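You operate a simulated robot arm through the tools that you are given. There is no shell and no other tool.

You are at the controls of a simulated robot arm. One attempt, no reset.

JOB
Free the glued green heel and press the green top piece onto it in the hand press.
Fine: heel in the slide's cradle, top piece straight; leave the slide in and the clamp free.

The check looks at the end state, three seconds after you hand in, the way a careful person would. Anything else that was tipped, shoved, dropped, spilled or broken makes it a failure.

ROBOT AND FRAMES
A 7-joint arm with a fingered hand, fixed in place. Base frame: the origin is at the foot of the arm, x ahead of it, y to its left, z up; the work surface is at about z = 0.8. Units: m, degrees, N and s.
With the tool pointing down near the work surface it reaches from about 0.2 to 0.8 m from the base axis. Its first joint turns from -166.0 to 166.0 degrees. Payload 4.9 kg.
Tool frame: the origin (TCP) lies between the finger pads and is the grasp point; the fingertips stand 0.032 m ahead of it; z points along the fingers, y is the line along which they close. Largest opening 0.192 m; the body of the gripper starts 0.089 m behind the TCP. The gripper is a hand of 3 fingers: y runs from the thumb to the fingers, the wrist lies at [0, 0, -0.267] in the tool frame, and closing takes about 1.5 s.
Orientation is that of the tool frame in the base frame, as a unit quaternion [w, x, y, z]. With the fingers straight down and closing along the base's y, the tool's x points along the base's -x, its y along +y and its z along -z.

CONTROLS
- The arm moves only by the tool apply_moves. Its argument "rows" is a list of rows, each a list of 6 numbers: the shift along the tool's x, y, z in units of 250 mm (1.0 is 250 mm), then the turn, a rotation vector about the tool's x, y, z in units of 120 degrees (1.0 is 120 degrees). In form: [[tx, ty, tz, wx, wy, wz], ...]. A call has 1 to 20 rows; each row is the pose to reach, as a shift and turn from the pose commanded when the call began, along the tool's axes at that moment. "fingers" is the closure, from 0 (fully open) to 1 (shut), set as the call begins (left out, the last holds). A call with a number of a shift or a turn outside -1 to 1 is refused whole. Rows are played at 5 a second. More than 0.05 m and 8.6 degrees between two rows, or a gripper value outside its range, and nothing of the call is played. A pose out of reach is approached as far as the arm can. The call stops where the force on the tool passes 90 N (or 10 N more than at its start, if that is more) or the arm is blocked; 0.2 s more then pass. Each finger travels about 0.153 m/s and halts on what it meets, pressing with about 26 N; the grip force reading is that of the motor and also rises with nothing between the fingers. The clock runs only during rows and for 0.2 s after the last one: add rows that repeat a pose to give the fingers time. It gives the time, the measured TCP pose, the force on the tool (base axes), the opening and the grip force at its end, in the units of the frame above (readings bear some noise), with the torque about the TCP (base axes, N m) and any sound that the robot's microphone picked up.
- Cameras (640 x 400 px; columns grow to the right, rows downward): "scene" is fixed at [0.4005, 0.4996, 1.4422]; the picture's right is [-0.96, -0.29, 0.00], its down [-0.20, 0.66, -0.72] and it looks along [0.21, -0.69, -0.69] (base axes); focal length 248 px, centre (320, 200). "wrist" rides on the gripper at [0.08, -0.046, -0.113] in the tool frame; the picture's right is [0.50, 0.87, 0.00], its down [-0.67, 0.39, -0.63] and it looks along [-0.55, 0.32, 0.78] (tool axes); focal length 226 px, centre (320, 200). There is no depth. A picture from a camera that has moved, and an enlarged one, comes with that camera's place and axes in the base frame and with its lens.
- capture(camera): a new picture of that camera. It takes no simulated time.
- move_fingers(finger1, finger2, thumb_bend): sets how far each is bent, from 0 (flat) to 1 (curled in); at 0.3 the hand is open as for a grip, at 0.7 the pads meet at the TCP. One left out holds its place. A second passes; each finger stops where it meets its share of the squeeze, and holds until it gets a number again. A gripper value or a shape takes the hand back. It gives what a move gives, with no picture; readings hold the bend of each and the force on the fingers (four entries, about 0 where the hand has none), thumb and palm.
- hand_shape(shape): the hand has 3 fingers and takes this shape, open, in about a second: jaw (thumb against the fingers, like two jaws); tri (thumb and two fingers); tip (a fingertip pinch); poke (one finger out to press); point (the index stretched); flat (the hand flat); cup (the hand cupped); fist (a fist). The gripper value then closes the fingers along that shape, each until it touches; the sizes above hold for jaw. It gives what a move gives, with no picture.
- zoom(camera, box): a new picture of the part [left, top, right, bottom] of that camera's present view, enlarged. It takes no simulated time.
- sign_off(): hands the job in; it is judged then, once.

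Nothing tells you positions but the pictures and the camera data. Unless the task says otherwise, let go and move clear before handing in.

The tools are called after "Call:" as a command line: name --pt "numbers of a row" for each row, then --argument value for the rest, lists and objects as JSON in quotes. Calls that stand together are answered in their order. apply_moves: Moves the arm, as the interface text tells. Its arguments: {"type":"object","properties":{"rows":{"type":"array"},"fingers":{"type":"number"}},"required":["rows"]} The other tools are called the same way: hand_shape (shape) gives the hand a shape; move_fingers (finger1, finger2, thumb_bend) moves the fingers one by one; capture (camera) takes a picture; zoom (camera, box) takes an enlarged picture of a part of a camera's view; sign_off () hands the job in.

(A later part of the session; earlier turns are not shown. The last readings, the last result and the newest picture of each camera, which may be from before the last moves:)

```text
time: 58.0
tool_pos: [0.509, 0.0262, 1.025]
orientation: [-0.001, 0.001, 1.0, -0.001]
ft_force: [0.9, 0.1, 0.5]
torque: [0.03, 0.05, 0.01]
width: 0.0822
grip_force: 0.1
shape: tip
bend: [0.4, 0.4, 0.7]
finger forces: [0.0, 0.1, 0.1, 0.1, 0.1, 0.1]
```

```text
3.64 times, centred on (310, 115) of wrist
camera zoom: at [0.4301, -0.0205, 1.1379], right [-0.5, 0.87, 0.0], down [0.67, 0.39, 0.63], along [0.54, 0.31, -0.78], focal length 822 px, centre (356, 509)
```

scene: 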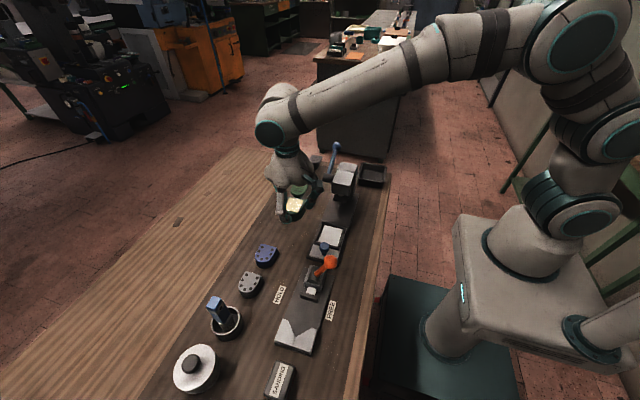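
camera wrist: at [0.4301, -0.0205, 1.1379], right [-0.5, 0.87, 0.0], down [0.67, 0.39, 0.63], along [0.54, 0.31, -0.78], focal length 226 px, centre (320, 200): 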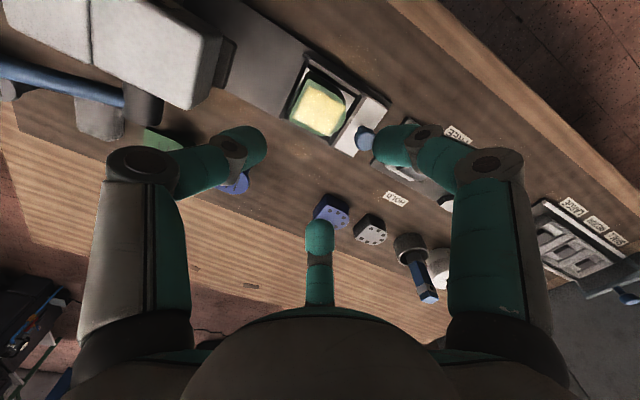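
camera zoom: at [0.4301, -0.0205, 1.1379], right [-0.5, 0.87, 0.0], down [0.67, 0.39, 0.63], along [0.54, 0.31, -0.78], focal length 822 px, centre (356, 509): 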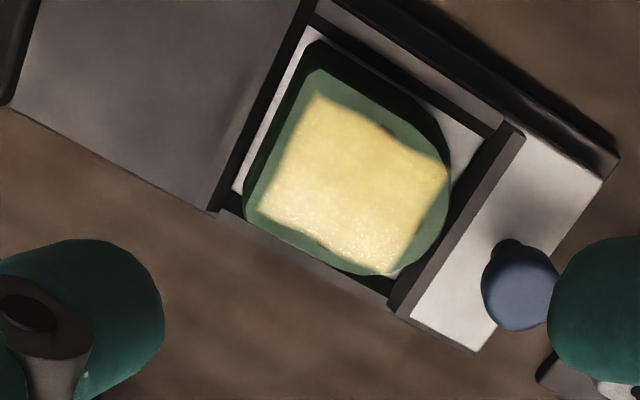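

The heel is seated well: its top is centred near (0.5085, 0.026) and square. Next I study the green top piece and the press lever from a better viewpoint.

Call:
apply_moves --pt "-0.03 -0.15 -0.14 0 0 0" --pt "-0.07 -0.3 -0.14 0 0 0" --pt "-0.1 -0.45 -0.14 0 0 0" --pt "-0.14 -0.6 -0.14 0 0 0" --pt "-0.17 -0.75 -0.14 0 0 0" --pt "-0.204 -0.904 -0.14 0 0 0" --pt "-0.204 -0.904 -0.14 0 0 0"

Call:
capture --camera "wrist"

Call:
zoom --camera "wrist" --box '[200, 30, 400, 200]'

Call:
zoom --camera "scene" --box '[280, 140, 400, 220]'

```text
refused: row 1 steps farther than a row can; nothing moved
```

```text
taken
camera wrist: at [0.4301, -0.0205, 1.1379], right [-0.5, 0.87, 0.0], down [0.67, 0.39, 0.63], along [0.54, 0.31, -0.78], focal length 226 px, centre (320, 200)
```

wrist: 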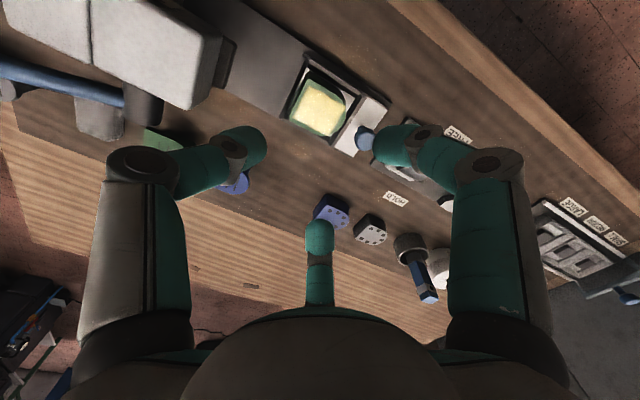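

```text
2.35 times, centred on (300, 115) of wrist
camera zoom: at [0.4301, -0.0205, 1.1379], right [-0.5, 0.87, 0.0], down [0.67, 0.39, 0.63], along [0.54, 0.31, -0.78], focal length 532 px, centre (367, 400)
```

zoom: 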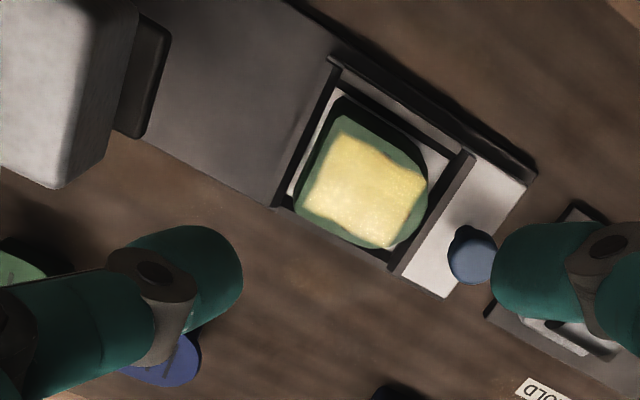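

```text
5.00 times, centred on (340, 180) of scene
camera zoom: at [0.4005, 0.4996, 1.4422], right [-0.96, -0.29, 0.0], down [-0.2, 0.66, -0.72], along [0.21, -0.69, -0.69], focal length 1238 px, centre (220, 300)
```

zoom: 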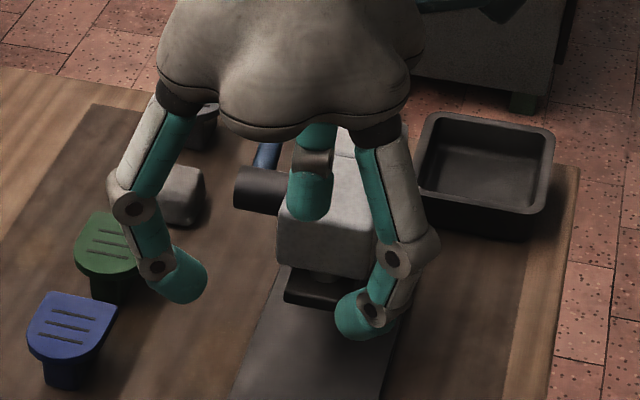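

The move was refused because its first step was too large. I'll go again in smaller steps.

Call:
apply_moves --pt "-0.01 -0.05 -0.12 0 0 0" --pt "-0.04 -0.2 -0.14 0 0 0" --pt "-0.08 -0.35 -0.14 0 0 0" --pt "-0.11 -0.5 -0.14 0 0 0" --pt "-0.15 -0.65 -0.14 0 0 0" --pt "-0.18 -0.79 -0.14 0 0 0" --pt "-0.204 -0.904 -0.14 0 0 0" --pt "-0.204 -0.904 -0.14 0 0 0"

Call:
capture --camera "wrist"

Call:
zoom --camera "wrist" --box '[200, 30, 400, 200]'

Call:
zoom --camera "scene" --box '[280, 140, 400, 220]'

```text
time: 59.8
tool_pos: [0.562, -0.1997, 1.0608]
orientation: [-0.002, 0.001, 1.0, -0.001]
ft_force: [-0.4, 0.3, -0.3]
torque: [-0.01, 0.0, 0.01]
width: 0.0824
grip_force: 0.1
shape: tip
bend: [0.4, 0.4, 0.7]
finger forces: [0.1, 0.0, 0.0, 0.1, 0.1, 0.1]
```

```text
taken
camera wrist: at [0.4826, -0.2453, 1.1737], right [-0.5, 0.87, 0.0], down [0.67, 0.39, 0.63], along [0.54, 0.31, -0.78], focal length 226 px, centre (320, 200)
```

wrist: 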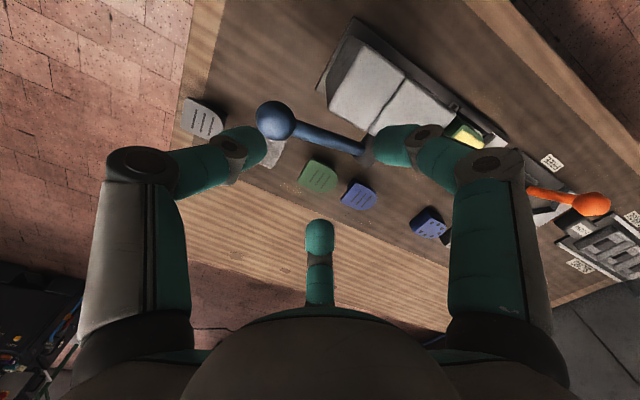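

```text
2.35 times, centred on (300, 115) of wrist
camera zoom: at [0.4826, -0.2453, 1.1737], right [-0.5, 0.87, 0.0], down [0.67, 0.39, 0.63], along [0.54, 0.31, -0.78], focal length 532 px, centre (367, 400)
```

zoom: 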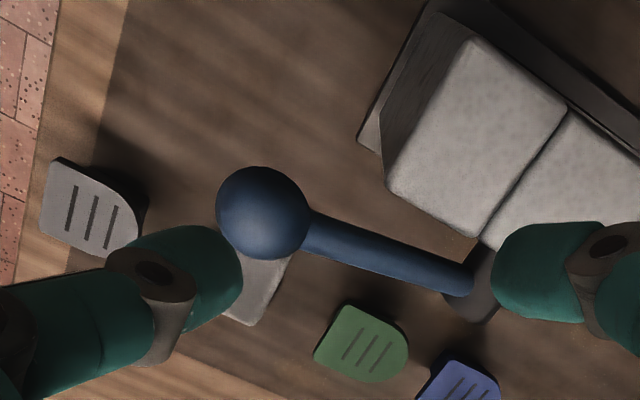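

```text
5.00 times, centred on (340, 180) of scene
camera zoom: at [0.4005, 0.4996, 1.4422], right [-0.96, -0.29, 0.0], down [-0.2, 0.66, -0.72], along [0.21, -0.69, -0.69], focal length 1238 px, centre (220, 300)
```

zoom: 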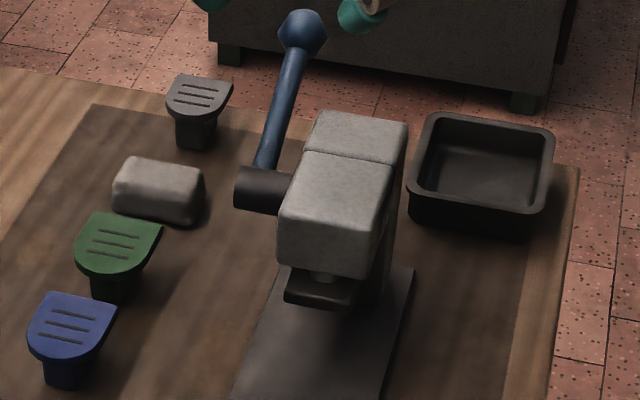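

The green top piece is a D-shaped plate on a small foot, centred near (0.676, -0.135) with its top at z ≈ 0.838. I'll turn the hand 120° so the camera faces away from the press lever, and move above the piece.

Call:
apply_moves --pt "-0.1 0.05 0 0 0 0.06" --pt "-0.2 0.1 0 0 0 0.125" --pt "-0.3 0.15 0 0 0 0.19" --pt "-0.4 0.2 0 0 0 0.25" --pt "-0.456 0.26 0 0 0 0.315" --pt "-0.456 0.26 0 0 0 0.38" --pt "-0.456 0.26 0 0 0 0.44" --pt "-0.456 0.26 0 0 0 0.5" --pt "-0.456 0.26 0 0 0 0.56" --pt "-0.456 0.26 0 0 0 0.625" --pt "-0.456 0.26 0 0 0 0.69" --pt "-0.456 0.26 0 0 0 0.75" --pt "-0.456 0.26 0 0 0 0.815" --pt "-0.456 0.26 0 0 0 0.88" --pt "-0.456 0.26 0 0 0 0.94" --pt "-0.456 0.26 0 0 0 1.0" --pt "-0.456 0.26 0 0 0 1.0"

Call:
capture --camera "wrist"

Call:
capture --camera "scene"

```text
time: 63.4
tool_pos: [0.6763, -0.1355, 1.0615]
orientation: [0.001, 0.867, 0.498, -0.002]
ft_force: [0.2, -0.2, -0.2]
torque: [-0.02, -0.01, 0.02]
width: 0.0824
grip_force: 0.1
shape: tip
bend: [0.4, 0.4, 0.7]
finger forces: [0.1, 0.1, 0.0, 0.0, 0.0, 0.0]
```

```text
taken
camera wrist: at [0.676, -0.0424, 1.1729], right [1.0, 0.0, 0.0], down [0.0, -0.77, 0.63], along [-0.01, -0.63, -0.77], focal length 226 px, centre (320, 200)
```

wrist: 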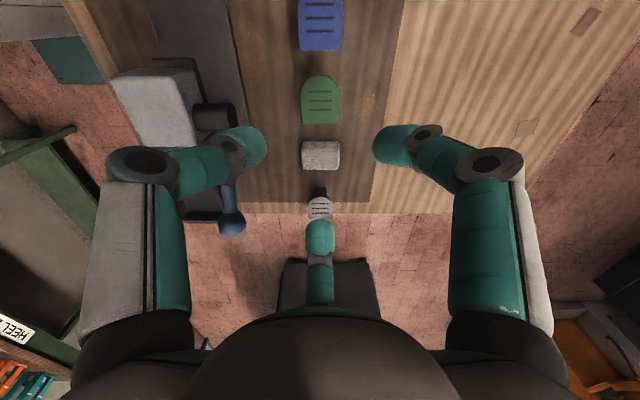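

```text
taken
```

scene: 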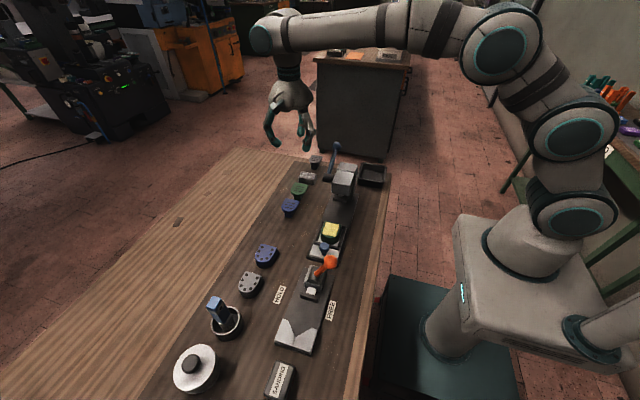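

Call:
zoom --camera "wrist" --box '[270, 50, 370, 150]'

Call:
zoom --camera "wrist" --box '[90, 0, 310, 250]'

Call:
zoom --camera "scene" --box '[275, 160, 335, 220]'

```text
4.00 times, centred on (320, 100) of wrist
camera zoom: at [0.676, -0.0424, 1.1729], right [1.0, 0.0, 0.0], down [0.0, -0.77, 0.63], along [-0.01, -0.63, -0.77], focal length 904 px, centre (320, 600)
```

zoom: 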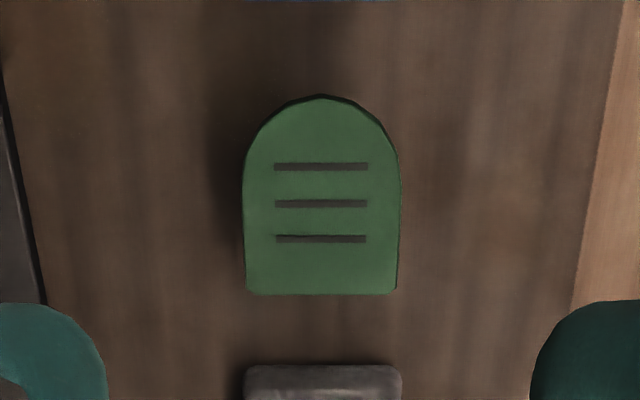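

```text
1.60 times, centred on (200, 125) of wrist
camera zoom: at [0.676, -0.0424, 1.1729], right [1.0, 0.0, 0.0], down [0.0, -0.77, 0.63], along [-0.01, -0.63, -0.77], focal length 362 px, centre (512, 320)
```

zoom: 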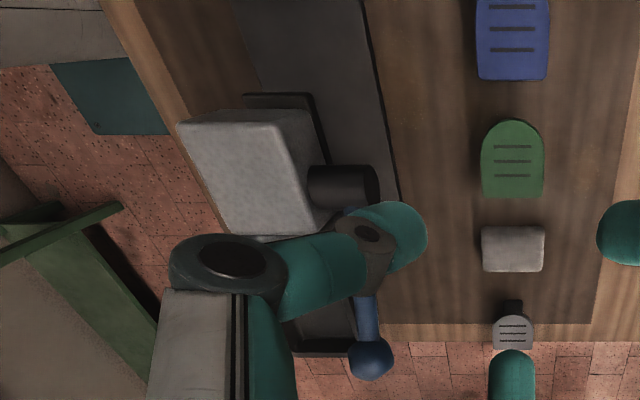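

```text
6.67 times, centred on (305, 190) of scene
camera zoom: at [0.4005, 0.4996, 1.4422], right [-0.96, -0.29, 0.0], down [-0.2, 0.66, -0.72], along [0.21, -0.69, -0.69], focal length 1651 px, centre (420, 267)
```

zoom: 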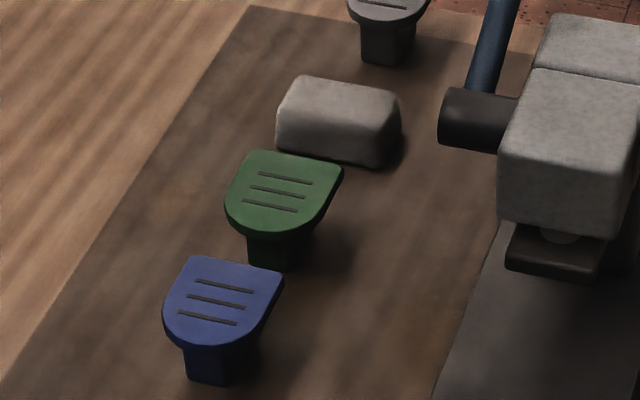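

Gripping this piece with three fingers would bring one finger down on the stone block behind it or the blue piece in front of it. A pinch with just the thumb and finger 1 on its straight sides should work, with finger 2 lifted away. I'll test that up here.

Call:
move_fingers --finger2 0

Call:
capture --camera "wrist"

Call:
zoom --camera "scene" --box '[220, 60, 380, 180]'

```text
time: 64.4
tool_pos: [0.6751, -0.1348, 1.0618]
orientation: [0.001, 0.867, 0.498, -0.002]
ft_force: [0.1, -0.3, 0.1]
torque: [-0.05, 0.0, 0.0]
width: 0.0728
grip_force: 0.1
shape: fingers
bend: [0.4, 0.01, 0.7]
finger forces: [0.0, 0.0, 0.0, 0.1, 0.0, 0.0]
```

```text
taken
camera wrist: at [0.6758, -0.0424, 1.173], right [1.0, 0.0, 0.0], down [0.0, -0.77, 0.63], along [0.0, -0.63, -0.77], focal length 226 px, centre (320, 200)
```

wrist: 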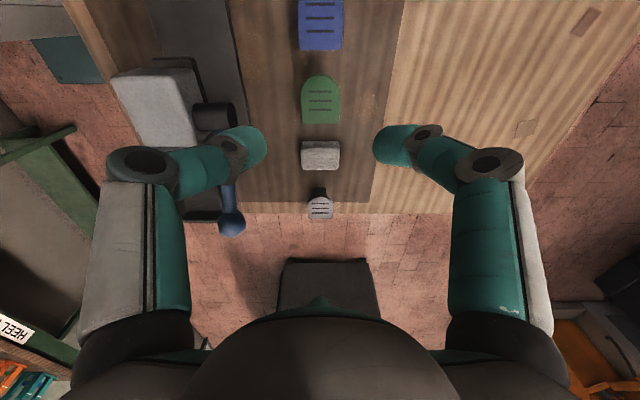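

```text
3.33 times, centred on (300, 120) of scene
camera zoom: at [0.4005, 0.4996, 1.4422], right [-0.96, -0.29, 0.0], down [-0.2, 0.66, -0.72], along [0.21, -0.69, -0.69], focal length 826 px, centre (387, 467)
```

zoom: 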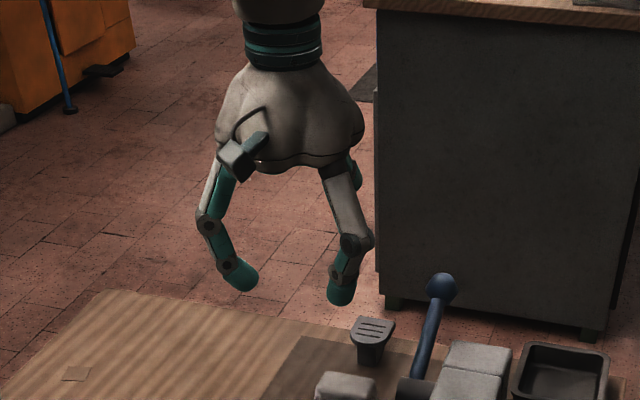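

Finger 2 folds well out of the way. I'll test how finger 1 and the thumb respond to individual commands while still up here.

Call:
move_fingers --finger1 0.5 --thumb_bend 0.5

Call:
capture --camera "wrist"

Call:
move_fingers --finger1 0.4 --thumb_bend 0.4

Call:
capture --camera "wrist"

```text
time: 65.4
tool_pos: [0.6753, -0.1333, 1.0617]
orientation: [0.001, 0.866, 0.499, -0.002]
ft_force: [0.5, -0.1, 0.4]
torque: [0.03, -0.03, 0.04]
width: 0.0841
grip_force: 0.0
shape: fingers
bend: [0.5, 0.01, 0.5]
finger forces: [0.0, 0.0, 0.1, 0.0, 0.1, 0.0]
```

```text
taken
camera wrist: at [0.6758, -0.0424, 1.173], right [1.0, 0.0, 0.0], down [0.0, -0.77, 0.63], along [0.0, -0.63, -0.77], focal length 226 px, centre (320, 200)
```

wrist: 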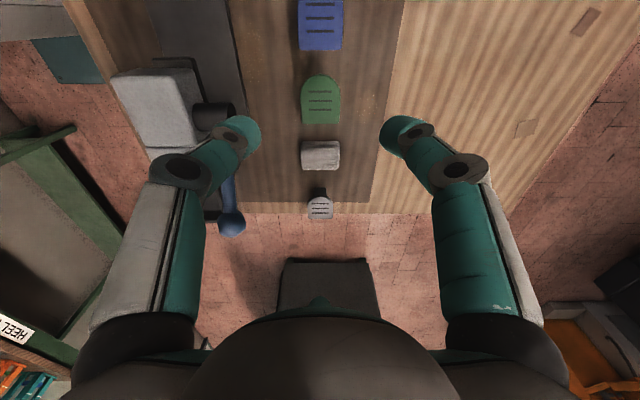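

```text
time: 66.4
tool_pos: [0.6758, -0.1354, 1.0615]
orientation: [0.0, 0.867, 0.499, -0.002]
ft_force: [-0.3, 0.1, -0.7]
torque: [0.02, -0.01, -0.04]
width: 0.1267
grip_force: 0.1
shape: fingers
bend: [0.4, 0.01, 0.4]
finger forces: [0.1, 0.0, 0.0, 0.0, 0.1, 0.0]
```

```text
taken
camera wrist: at [0.6758, -0.0424, 1.1729], right [1.0, 0.0, 0.0], down [0.0, -0.77, 0.63], along [0.0, -0.63, -0.77], focal length 226 px, centre (320, 200)
```

wrist: 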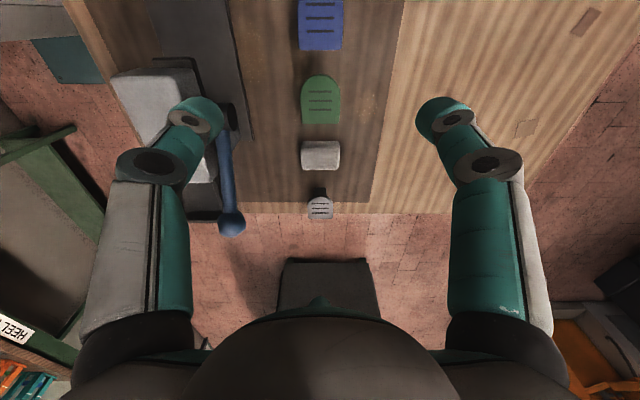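

In this mode the fingertips point more downward, which is better for a narrow spot. I'll set 0.5 again and measure the tip heights in the scene view.

Call:
move_fingers --finger1 0.5 --thumb_bend 0.5

Call:
zoom --camera "scene" --box '[250, 80, 340, 150]'

Call:
zoom --camera "wrist" --box '[220, 60, 420, 200]'

```text
time: 67.4
tool_pos: [0.6758, -0.1341, 1.0607]
orientation: [0.001, 0.867, 0.499, -0.002]
ft_force: [0.1, -0.7, 0.7]
torque: [0.0, 0.0, 0.05]
width: 0.0849
grip_force: 0.0
shape: fingers
bend: [0.5, 0.01, 0.5]
finger forces: [0.1, 0.1, 0.0, 0.0, 0.0, 0.0]
```

```text
5.71 times, centred on (295, 115) of scene
camera zoom: at [0.4005, 0.4996, 1.4422], right [-0.96, -0.29, 0.0], down [-0.2, 0.66, -0.72], along [0.21, -0.69, -0.69], focal length 1415 px, centre (463, 686)
```

zoom: 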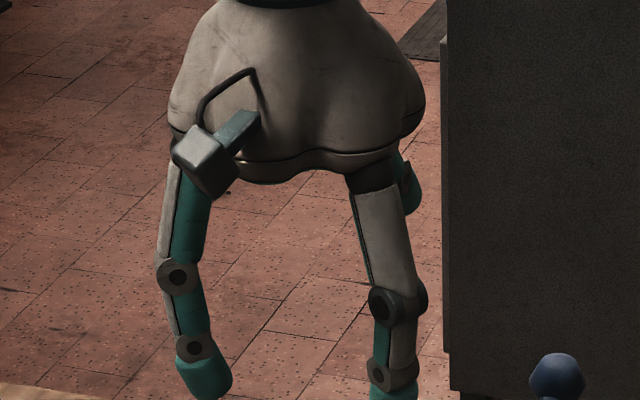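

```text
2.86 times, centred on (320, 130) of wrist
camera zoom: at [0.6758, -0.0424, 1.1729], right [1.0, 0.0, 0.0], down [0.0, -0.77, 0.63], along [0.0, -0.63, -0.77], focal length 646 px, centre (320, 400)
```

zoom: 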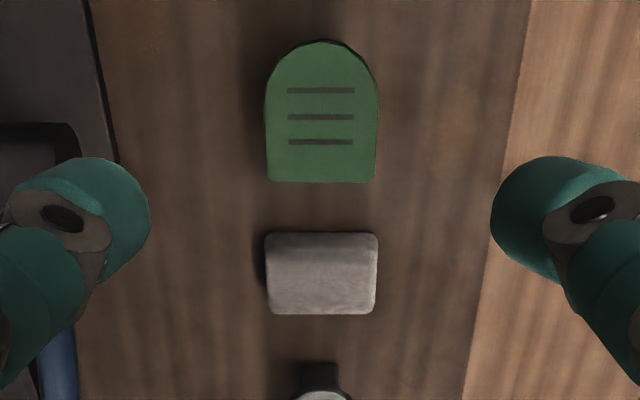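

The fingertips are now nearly vertical, about 35 mm below the TCP. I come down over the green piece with the thumb and finger 1 either side of it, stopping above it to check.

Call:
apply_moves --pt "-0.036 0.018 0.1 0 0 0" --pt "-0.072 0.0355 0.22 0 0 0" --pt "-0.072 0.0355 0.36 0 0 0" --pt "-0.072 0.0355 0.5 0 0 0" --pt "-0.072 0.0355 0.6 0 0 0" --pt "-0.072 0.0355 0.66 0 0 0" --pt "-0.072 0.0355 0.66 0 0 0"

Call:
capture --camera "wrist"

Call:
zoom --camera "scene" --box '[260, 140, 350, 210]'

```text
time: 69.0
tool_pos: [0.6735, -0.1551, 0.8961]
orientation: [0.0, 0.866, 0.499, -0.002]
ft_force: [0.0, -0.2, -0.2]
torque: [-0.02, 0.03, 0.02]
width: 0.0847
grip_force: 0.0
shape: fingers
bend: [0.5, 0.0, 0.5]
finger forces: [0.0, 0.0, 0.0, 0.1, 0.1, 0.0]
```

```text
taken
camera wrist: at [0.6748, -0.0624, 1.0074], right [1.0, 0.0, 0.0], down [0.0, -0.77, 0.63], along [0.0, -0.63, -0.77], focal length 226 px, centre (320, 200)
```

wrist: 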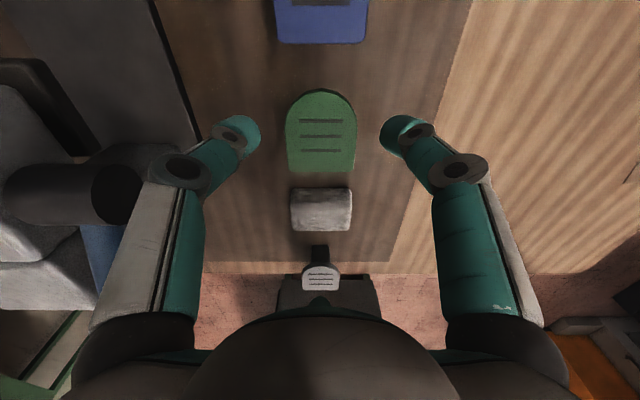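

```text
5.71 times, centred on (305, 175) of scene
camera zoom: at [0.4005, 0.4996, 1.4422], right [-0.96, -0.29, 0.0], down [-0.2, 0.66, -0.72], along [0.21, -0.69, -0.69], focal length 1415 px, centre (406, 343)
```

zoom: 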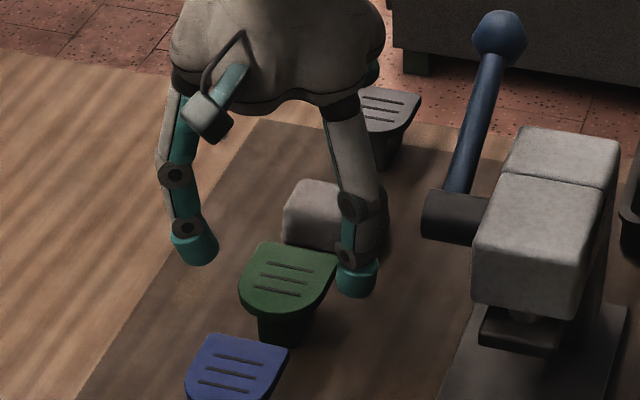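

Well centred on the piece. I lower to grip height.

Call:
apply_moves --pt "0.003 -0.002 0.05 0 0 0" --pt "0.003 -0.002 0.1 0 0 0" --pt "0.003 -0.002 0.144 0 0 0" --pt "0.003 -0.002 0.144 0 0 0"

Call:
capture --camera "wrist"

Call:
zoom --camera "scene" --box '[265, 160, 345, 220]'

```text
time: 70.0
tool_pos: [0.6737, -0.1535, 0.8607]
orientation: [0.0, 0.866, 0.5, -0.002]
ft_force: [-0.2, 0.3, -0.8]
torque: [0.0, 0.0, -0.01]
width: 0.0847
grip_force: 0.0
shape: fingers
bend: [0.5, 0.0, 0.5]
finger forces: [0.0, 0.0, 0.0, 0.1, 0.0, 0.0]
```

```text
taken
camera wrist: at [0.6737, -0.061, 0.9715], right [1.0, 0.0, 0.0], down [0.0, -0.77, 0.63], along [0.0, -0.63, -0.77], focal length 226 px, centre (320, 200)
```

wrist: 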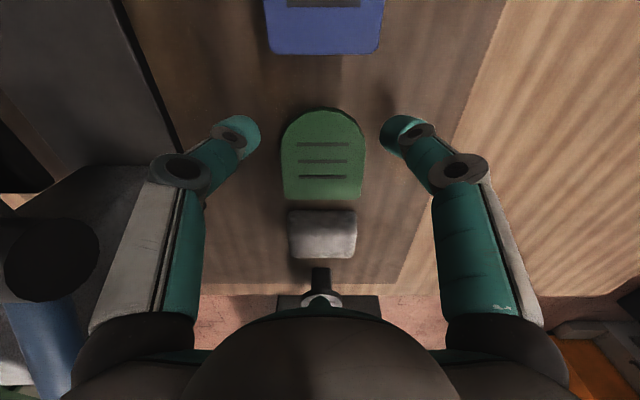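

```text
6.67 times, centred on (305, 190) of scene
camera zoom: at [0.4005, 0.4996, 1.4422], right [-0.96, -0.29, 0.0], down [-0.2, 0.66, -0.72], along [0.21, -0.69, -0.69], focal length 1651 px, centre (420, 267)
```

zoom: 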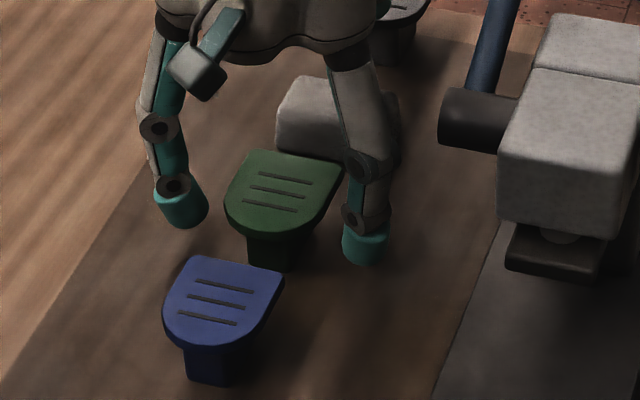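

The fingers sit a bit too far forward on the piece, so I shift back 13 mm to pinch it at its centre of mass.

Call:
apply_moves --pt "-0.023 0.013 0 0 0 0" --pt "-0.045 0.026 0 0 0 0" --pt "-0.045 0.026 0 0 0 0"

Call:
move_fingers --finger1 0.54 --thumb_bend 0.54

Call:
capture --camera "wrist"

Call:
zoom --camera "scene" --box '[265, 160, 345, 220]'

```text
time: 70.8
tool_pos: [0.6725, -0.1664, 0.8594]
orientation: [0.001, 0.867, 0.499, -0.002]
ft_force: [0.0, -0.1, 0.2]
torque: [-0.01, 0.0, 0.0]
width: 0.0848
grip_force: 0.2
shape: fingers
bend: [0.5, 0.0, 0.5]
finger forces: [0.0, 0.1, 0.1, 0.0, 0.1, 0.1]
```

```text
time: 71.8
tool_pos: [0.6743, -0.1663, 0.8594]
orientation: [0.0, 0.867, 0.499, -0.002]
ft_force: [-0.6, -0.9, 0.1]
torque: [0.0, 0.01, 0.0]
width: 0.0676
grip_force: 0.0
shape: fingers
bend: [0.54, 0.0, 0.54]
finger forces: [0.0, 0.0, 0.0, 0.0, 0.1, 0.1]
```

```text
taken
camera wrist: at [0.6739, -0.0737, 0.9714], right [1.0, 0.0, 0.0], down [0.0, -0.77, 0.63], along [0.0, -0.63, -0.77], focal length 226 px, centre (320, 200)
```

wrist: 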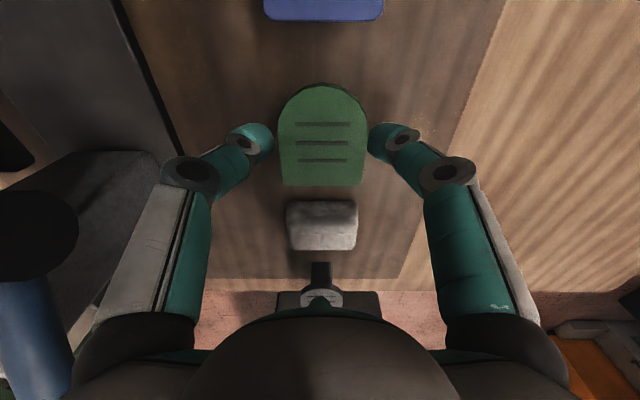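

```text
6.67 times, centred on (305, 190) of scene
camera zoom: at [0.4005, 0.4996, 1.4422], right [-0.96, -0.29, 0.0], down [-0.2, 0.66, -0.72], along [0.21, -0.69, -0.69], focal length 1651 px, centre (420, 267)
```

zoom: 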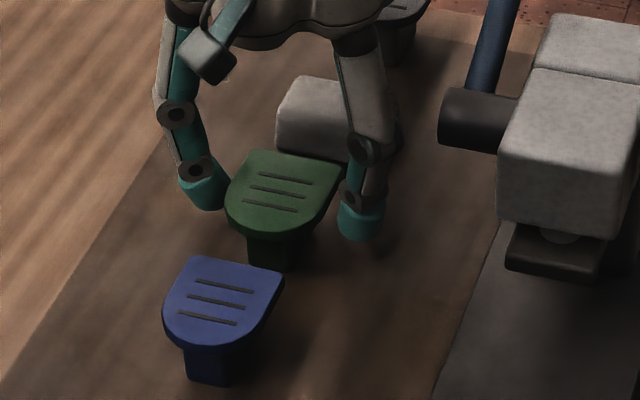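

Call:
apply_moves --pt "0.0025 0.0042 0 0 0 0" --pt "0.0025 0.0042 0 0 0 0"

Call:
move_fingers --finger1 0.62 --thumb_bend 0.62

Call:
capture --camera "wrist"

Call:
zoom --camera "scene" --box '[265, 160, 345, 220]'

```text
time: 72.4
tool_pos: [0.6765, -0.1661, 0.859]
orientation: [0.0, 0.867, 0.499, -0.002]
ft_force: [-0.2, 0.6, 0.4]
torque: [-0.02, -0.02, -0.02]
width: 0.0676
grip_force: 0.0
shape: fingers
bend: [0.54, 0.0, 0.54]
finger forces: [0.0, 0.0, 0.1, 0.0, 0.1, 0.0]
```

```text
time: 73.4
tool_pos: [0.6754, -0.1662, 0.8595]
orientation: [0.0, 0.867, 0.499, -0.002]
ft_force: [0.4, -1.1, 0.5]
torque: [0.0, -0.01, -0.01]
width: 0.0525
grip_force: 6.3
shape: fingers
bend: [0.58, 0.0, 0.59]
finger forces: [6.2, 0.1, 0.0, 0.0, 6.5, 0.1]
```

```text
taken
camera wrist: at [0.6752, -0.0738, 0.9708], right [1.0, 0.0, 0.0], down [0.0, -0.77, 0.63], along [0.0, -0.63, -0.77], focal length 226 px, centre (320, 200)
```

wrist: 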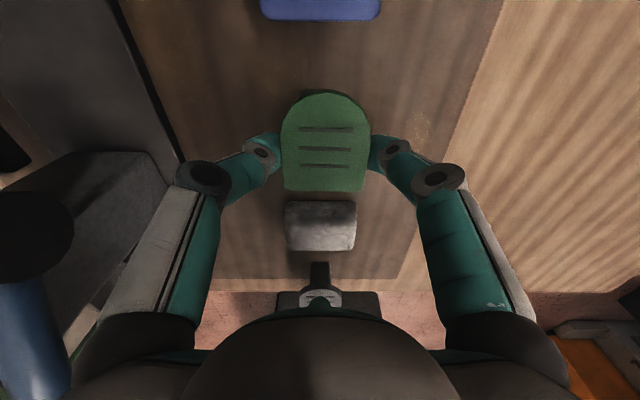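

```text
6.67 times, centred on (305, 190) of scene
camera zoom: at [0.4005, 0.4996, 1.4422], right [-0.96, -0.29, 0.0], down [-0.2, 0.66, -0.72], along [0.21, -0.69, -0.69], focal length 1651 px, centre (420, 267)
```

zoom: 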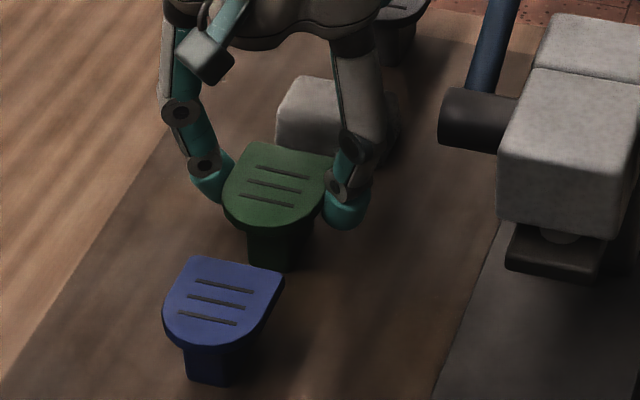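

The tips wedged slightly under the plate's edge and raised it a few millimetres, so I'm gripping too low. I open, rise 7 mm and close again.

Call:
move_fingers --finger1 0.54 --thumb_bend 0.54

Call:
apply_moves --pt "0 0 -0.014 0 0 0" --pt "0 0 -0.028 0 0 0" --pt "0 0 -0.028 0 0 0"

Call:
capture --camera "wrist"

Call:
zoom --camera "scene" --box '[265, 160, 345, 220]'

```text
time: 74.4
tool_pos: [0.6751, -0.1656, 0.8591]
orientation: [0.001, 0.866, 0.499, -0.002]
ft_force: [-0.3, 0.5, 0.5]
torque: [-0.01, 0.03, -0.01]
width: 0.0669
grip_force: 0.1
shape: fingers
bend: [0.54, 0.0, 0.54]
finger forces: [0.0, 0.0, 0.1, 0.0, 0.0, 0.1]
```

```text
time: 75.2
tool_pos: [0.673, -0.1657, 0.868]
orientation: [-0.001, 0.867, 0.499, -0.003]
ft_force: [0.0, 0.0, -0.1]
torque: [0.0, 0.01, 0.0]
width: 0.0667
grip_force: 0.0
shape: fingers
bend: [0.54, 0.0, 0.54]
finger forces: [0.1, 0.1, 0.0, 0.0, 0.0, 0.1]
```

```text
taken
camera wrist: at [0.6746, -0.0743, 0.9786], right [1.0, 0.0, 0.0], down [0.0, -0.77, 0.63], along [0.0, -0.63, -0.77], focal length 226 px, centre (320, 200)
```

wrist: 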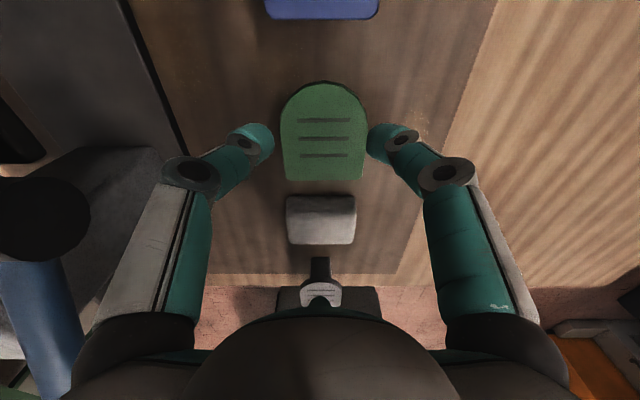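

```text
6.67 times, centred on (305, 190) of scene
camera zoom: at [0.4005, 0.4996, 1.4422], right [-0.96, -0.29, 0.0], down [-0.2, 0.66, -0.72], along [0.21, -0.69, -0.69], focal length 1651 px, centre (420, 267)
```

zoom: 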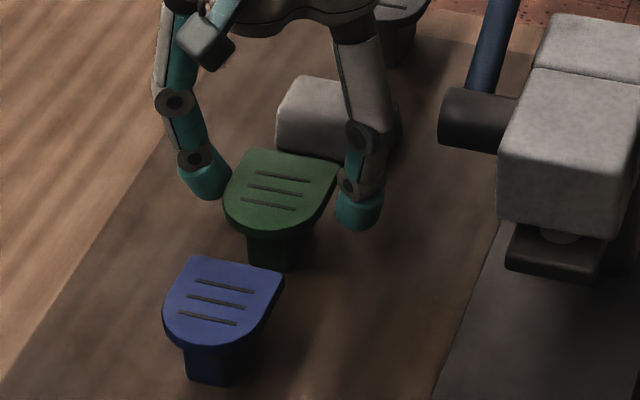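

Call:
apply_moves --pt "0.003 0.006 0 0 0 0" --pt "0.003 0.006 0 0 0 0"

Call:
move_fingers --finger1 0.62 --thumb_bend 0.62

Call:
capture --camera "wrist"

Call:
zoom --camera "scene" --box '[265, 160, 345, 220]'

```text
time: 75.8
tool_pos: [0.6752, -0.1656, 0.8671]
orientation: [0.0, 0.866, 0.5, -0.002]
ft_force: [0.1, -0.2, -0.6]
torque: [-0.02, 0.0, -0.02]
width: 0.0667
grip_force: 0.0
shape: fingers
bend: [0.54, 0.0, 0.54]
finger forces: [0.0, 0.0, 0.1, 0.1, 0.0, 0.0]
```

```text
time: 76.8
tool_pos: [0.6754, -0.1661, 0.8677]
orientation: [0.0, 0.866, 0.5, -0.002]
ft_force: [0.4, 0.2, 1.2]
torque: [0.01, -0.01, 0.02]
width: 0.0562
grip_force: 7.6
shape: fingers
bend: [0.57, 0.0, 0.59]
finger forces: [7.5, 0.0, 0.0, 0.0, 7.6, 0.0]
```

```text
taken
camera wrist: at [0.676, -0.0739, 0.9787], right [1.0, 0.0, 0.0], down [0.0, -0.77, 0.63], along [0.0, -0.63, -0.77], focal length 226 px, centre (320, 200)
```

wrist: 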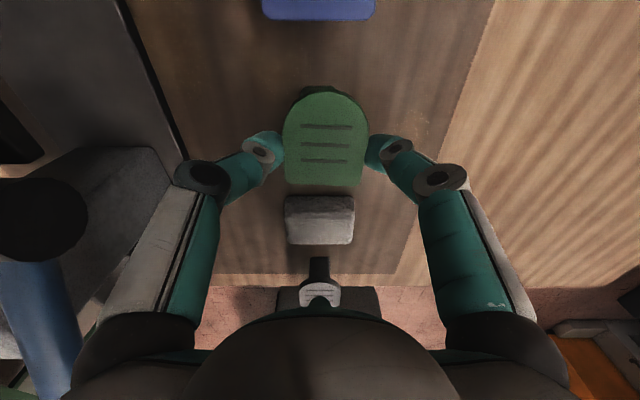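

```text
6.67 times, centred on (305, 190) of scene
camera zoom: at [0.4005, 0.4996, 1.4422], right [-0.96, -0.29, 0.0], down [-0.2, 0.66, -0.72], along [0.21, -0.69, -0.69], focal length 1651 px, centre (420, 267)
```

zoom: 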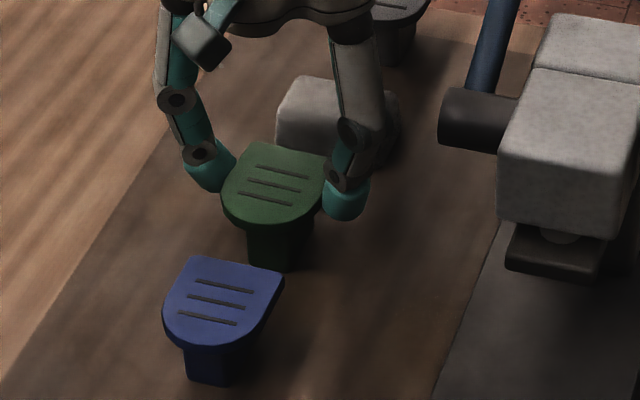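

The fingers drew the plate about 4 mm back on its foot, which is fine. Both hold it with about 7.6 N. I lift a little and see what comes up.

Call:
apply_moves --pt "0 0 -0.02 0 0 0" --pt "0 0 -0.04 0 0 0" --pt "0 0 -0.06 0 0 0" --pt "0 0 -0.06 0 0 0"

Call:
capture --camera "wrist"

Call:
zoom --camera "scene" --box '[265, 160, 345, 220]'

```text
time: 77.8
tool_pos: [0.6751, -0.167, 0.8819]
orientation: [0.0, 0.866, 0.499, -0.002]
ft_force: [0.5, 0.2, -0.5]
torque: [-0.03, -0.01, 0.0]
width: 0.0561
grip_force: 7.4
shape: fingers
bend: [0.57, 0.0, 0.59]
finger forces: [7.5, 0.0, 0.0, 0.1, 7.4, 0.0]
```

```text
taken
camera wrist: at [0.6758, -0.0749, 0.9943], right [1.0, 0.0, 0.0], down [0.0, -0.77, 0.63], along [0.0, -0.63, -0.77], focal length 226 px, centre (320, 200)
```

wrist: 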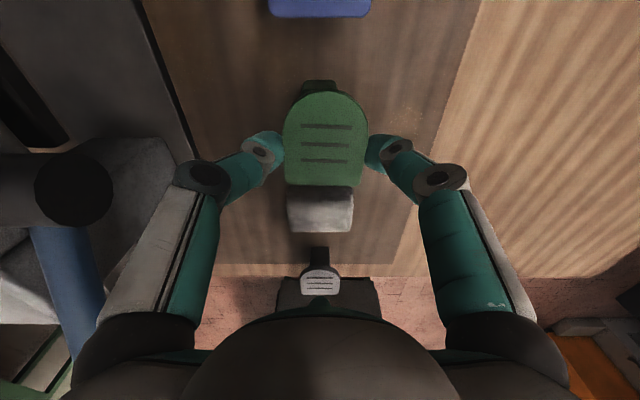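

```text
6.67 times, centred on (305, 190) of scene
camera zoom: at [0.4005, 0.4996, 1.4422], right [-0.96, -0.29, 0.0], down [-0.2, 0.66, -0.72], along [0.21, -0.69, -0.69], focal length 1651 px, centre (420, 267)
```

zoom: 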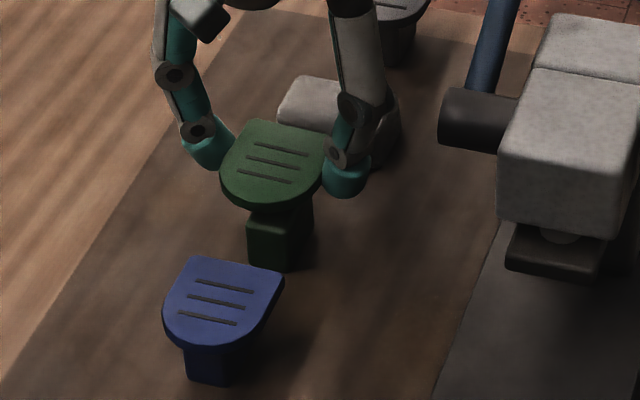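

The plate came off cleanly and the green foot stays on the bench as a stand. I'll zoom in to measure how the plate sits in the hand.

Call:
zoom --camera "wrist" --box '[250, 70, 400, 200]'

Call:
zoom --camera "scene" --box '[282, 170, 322, 205]'

```text
3.08 times, centred on (325, 135) of wrist
camera zoom: at [0.6758, -0.0749, 0.9943], right [1.0, 0.0, 0.0], down [0.0, -0.77, 0.63], along [0.0, -0.63, -0.77], focal length 696 px, centre (305, 400)
```

zoom: 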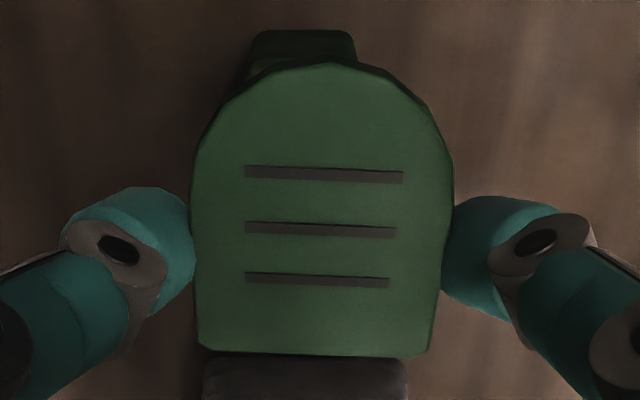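

```text
11.43 times, centred on (302, 188) of scene
camera zoom: at [0.4005, 0.4996, 1.4422], right [-0.96, -0.29, 0.0], down [-0.2, 0.66, -0.72], along [0.21, -0.69, -0.69], focal length 2830 px, centre (526, 343)
```

zoom: 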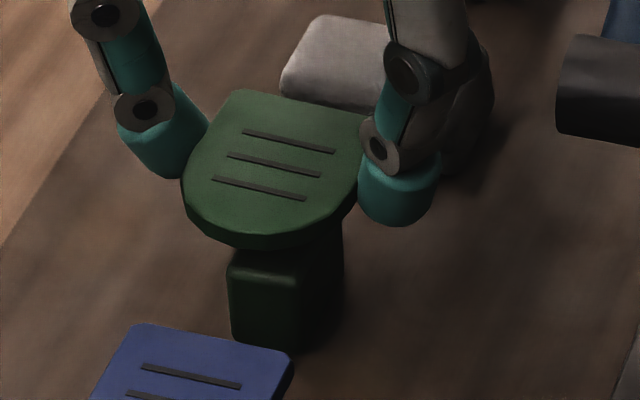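

The plate sits level but turned about -2.4° in the hand. I'll carry it up and to a spot from which the camera can also see the heel, so I can compare the two.

Call:
apply_moves --pt "0 0 -0.1 0 0 0" --pt "0 0 -0.22 0 0 0" --pt "0 0 -0.34 0 0 0" --pt "0 0 -0.46 0 0 0" --pt "0 0 -0.56 0 0 0" --pt "0.005 -0.05 -0.593 0 0 0" --pt "0.015 -0.16 -0.593 0 0 0" --pt "0.03 -0.3 -0.593 0 0 0" --pt "0.045 -0.44 -0.593 0 0 0" --pt "0.06 -0.58 -0.593 0 0 0" --pt "0.075 -0.7 -0.593 0 0 0" --pt "0.083 -0.78 -0.593 0 0 0" --pt "0.087 -0.817 -0.593 0 0 0" --pt "0.087 -0.817 -0.593 0 0 0"

Call:
capture --camera "wrist"

Call:
zoom --camera "wrist" --box '[250, 0, 400, 90]'

Call:
zoom --camera "wrist" --box '[250, 70, 400, 200]'

```text
time: 80.8
tool_pos: [0.51, -0.0463, 1.0296]
orientation: [0.0, 0.866, 0.5, -0.002]
ft_force: [0.6, 0.2, 0.6]
torque: [-0.01, 0.01, -0.01]
width: 0.0561
grip_force: 7.8
shape: fingers
bend: [0.57, 0.0, 0.59]
finger forces: [7.5, 0.1, 0.0, 0.0, 7.4, 0.1]
```

```text
taken
camera wrist: at [0.5098, 0.0469, 1.1415], right [1.0, 0.0, 0.0], down [0.0, -0.77, 0.63], along [0.0, -0.63, -0.77], focal length 226 px, centre (320, 200)
```

wrist: 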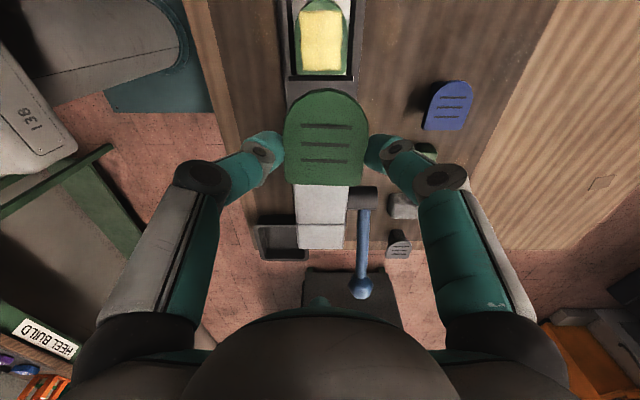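

```text
4.27 times, centred on (325, 45) of wrist
camera zoom: at [0.5098, 0.0469, 1.1415], right [1.0, 0.0, 0.0], down [0.0, -0.77, 0.63], along [0.0, -0.63, -0.77], focal length 964 px, centre (299, 861)
```

zoom: 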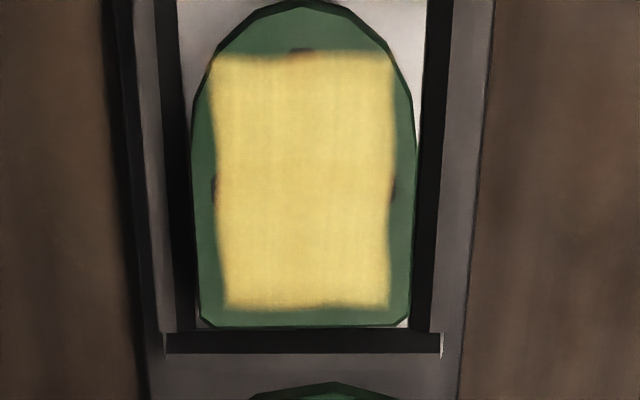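

```text
3.08 times, centred on (325, 135) of wrist
camera zoom: at [0.5098, 0.0469, 1.1415], right [1.0, 0.0, 0.0], down [0.0, -0.77, 0.63], along [0.0, -0.63, -0.77], focal length 696 px, centre (305, 400)
```

zoom: 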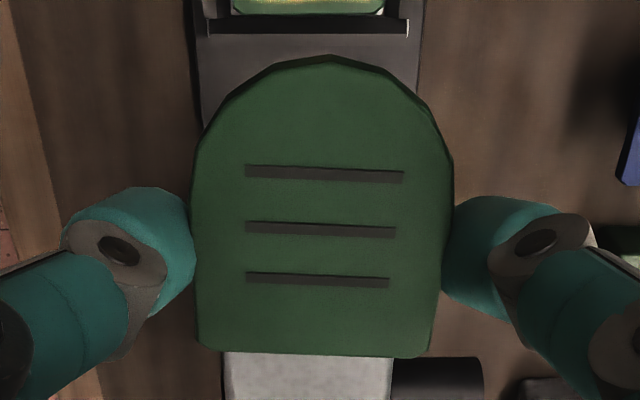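

The heel is square in the cradle, and I now have the offset between plate and heel. Finger 2 would hit the press head if left stretched out, so I curl it in first, behind the plate and not touching it.

Call:
move_fingers --finger2 0.58

Call:
capture --camera "wrist"

Call:
zoom --camera "scene" --box '[280, 110, 400, 250]'

```text
time: 81.8
tool_pos: [0.5105, -0.0445, 1.0303]
orientation: [0.0, 0.867, 0.499, -0.002]
ft_force: [0.8, 0.1, -1.2]
torque: [-0.06, 0.0, 0.03]
width: 0.0559
grip_force: 7.9
shape: fingers
bend: [0.57, 0.57, 0.59]
finger forces: [7.4, 0.0, 0.0, 0.1, 7.4, 0.1]
```

```text
taken
camera wrist: at [0.51, 0.0467, 1.1415], right [1.0, 0.0, 0.0], down [0.0, -0.77, 0.63], along [0.0, -0.63, -0.77], focal length 226 px, centre (320, 200)
```

wrist: 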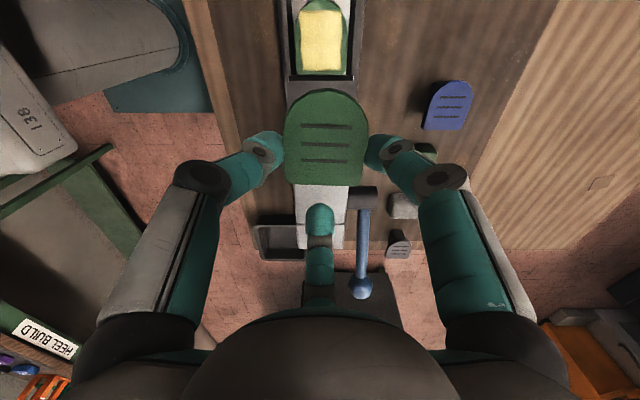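

```text
2.86 times, centred on (340, 180) of scene
camera zoom: at [0.4005, 0.4996, 1.4422], right [-0.96, -0.29, 0.0], down [-0.2, 0.66, -0.72], along [0.21, -0.69, -0.69], focal length 708 px, centre (263, 257)
```

zoom: 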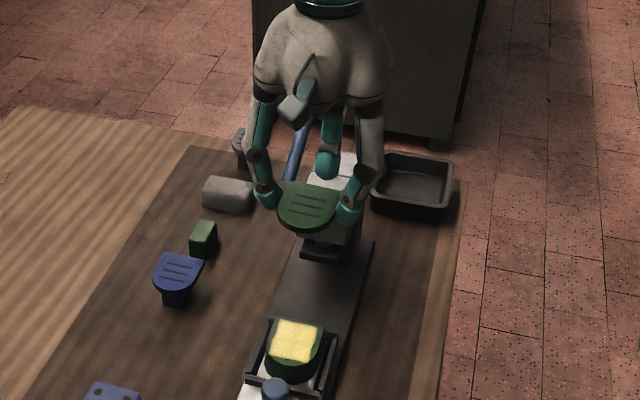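

Now I straighten by 2.3° and move over the heel, then lower partway.

Call:
apply_moves --pt "0.04 -0.025 0.02 0 0 -0.01" --pt "0.1 -0.06 0.04 0 0 -0.019" --pt "0.1497 -0.092 0.06 0 0 -0.019" --pt "0.1497 -0.092 0.16 0 0 -0.019" --pt "0.1497 -0.092 0.27 0 0 -0.019" --pt "0.1497 -0.092 0.36 0 0 -0.019" --pt "0.1497 -0.092 0.42 0 0 -0.019" --pt "0.1497 -0.092 0.42 0 0 -0.019"

Call:
capture --camera "wrist"

Call:
zoom --camera "scene" --box '[290, 190, 370, 260]'

```text
time: 83.6
tool_pos: [0.5079, -0.0015, 0.9262]
orientation: [-0.001, 0.856, 0.517, -0.002]
ft_force: [-1.1, 0.3, 0.7]
torque: [0.01, 0.02, 0.05]
width: 0.0558
grip_force: 7.0
shape: fingers
bend: [0.57, 0.57, 0.59]
finger forces: [7.4, 0.1, 0.1, 0.0, 7.4, 0.0]
```

```text
taken
camera wrist: at [0.5047, 0.0911, 1.0372], right [1.0, 0.04, 0.0], down [0.03, -0.77, 0.63], along [0.02, -0.63, -0.77], focal length 226 px, centre (320, 200)
```

wrist: 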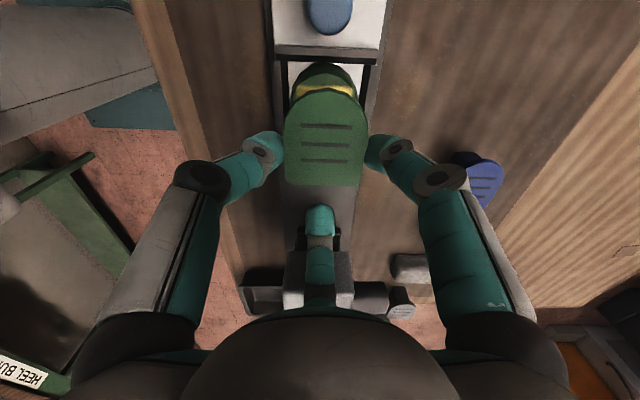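

```text
5.71 times, centred on (330, 225) of scene
camera zoom: at [0.4005, 0.4996, 1.4422], right [-0.96, -0.29, 0.0], down [-0.2, 0.66, -0.72], along [0.21, -0.69, -0.69], focal length 1415 px, centre (263, 57)
```

zoom: 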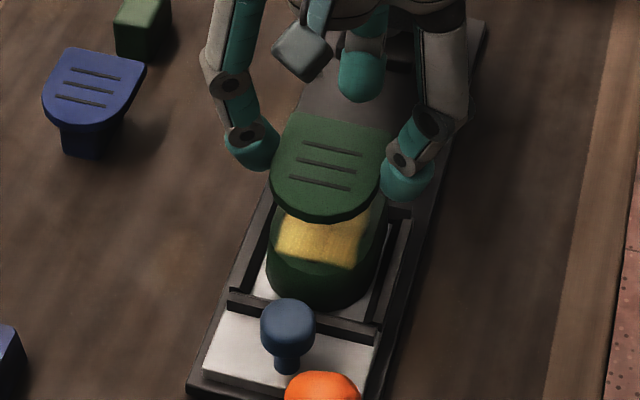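

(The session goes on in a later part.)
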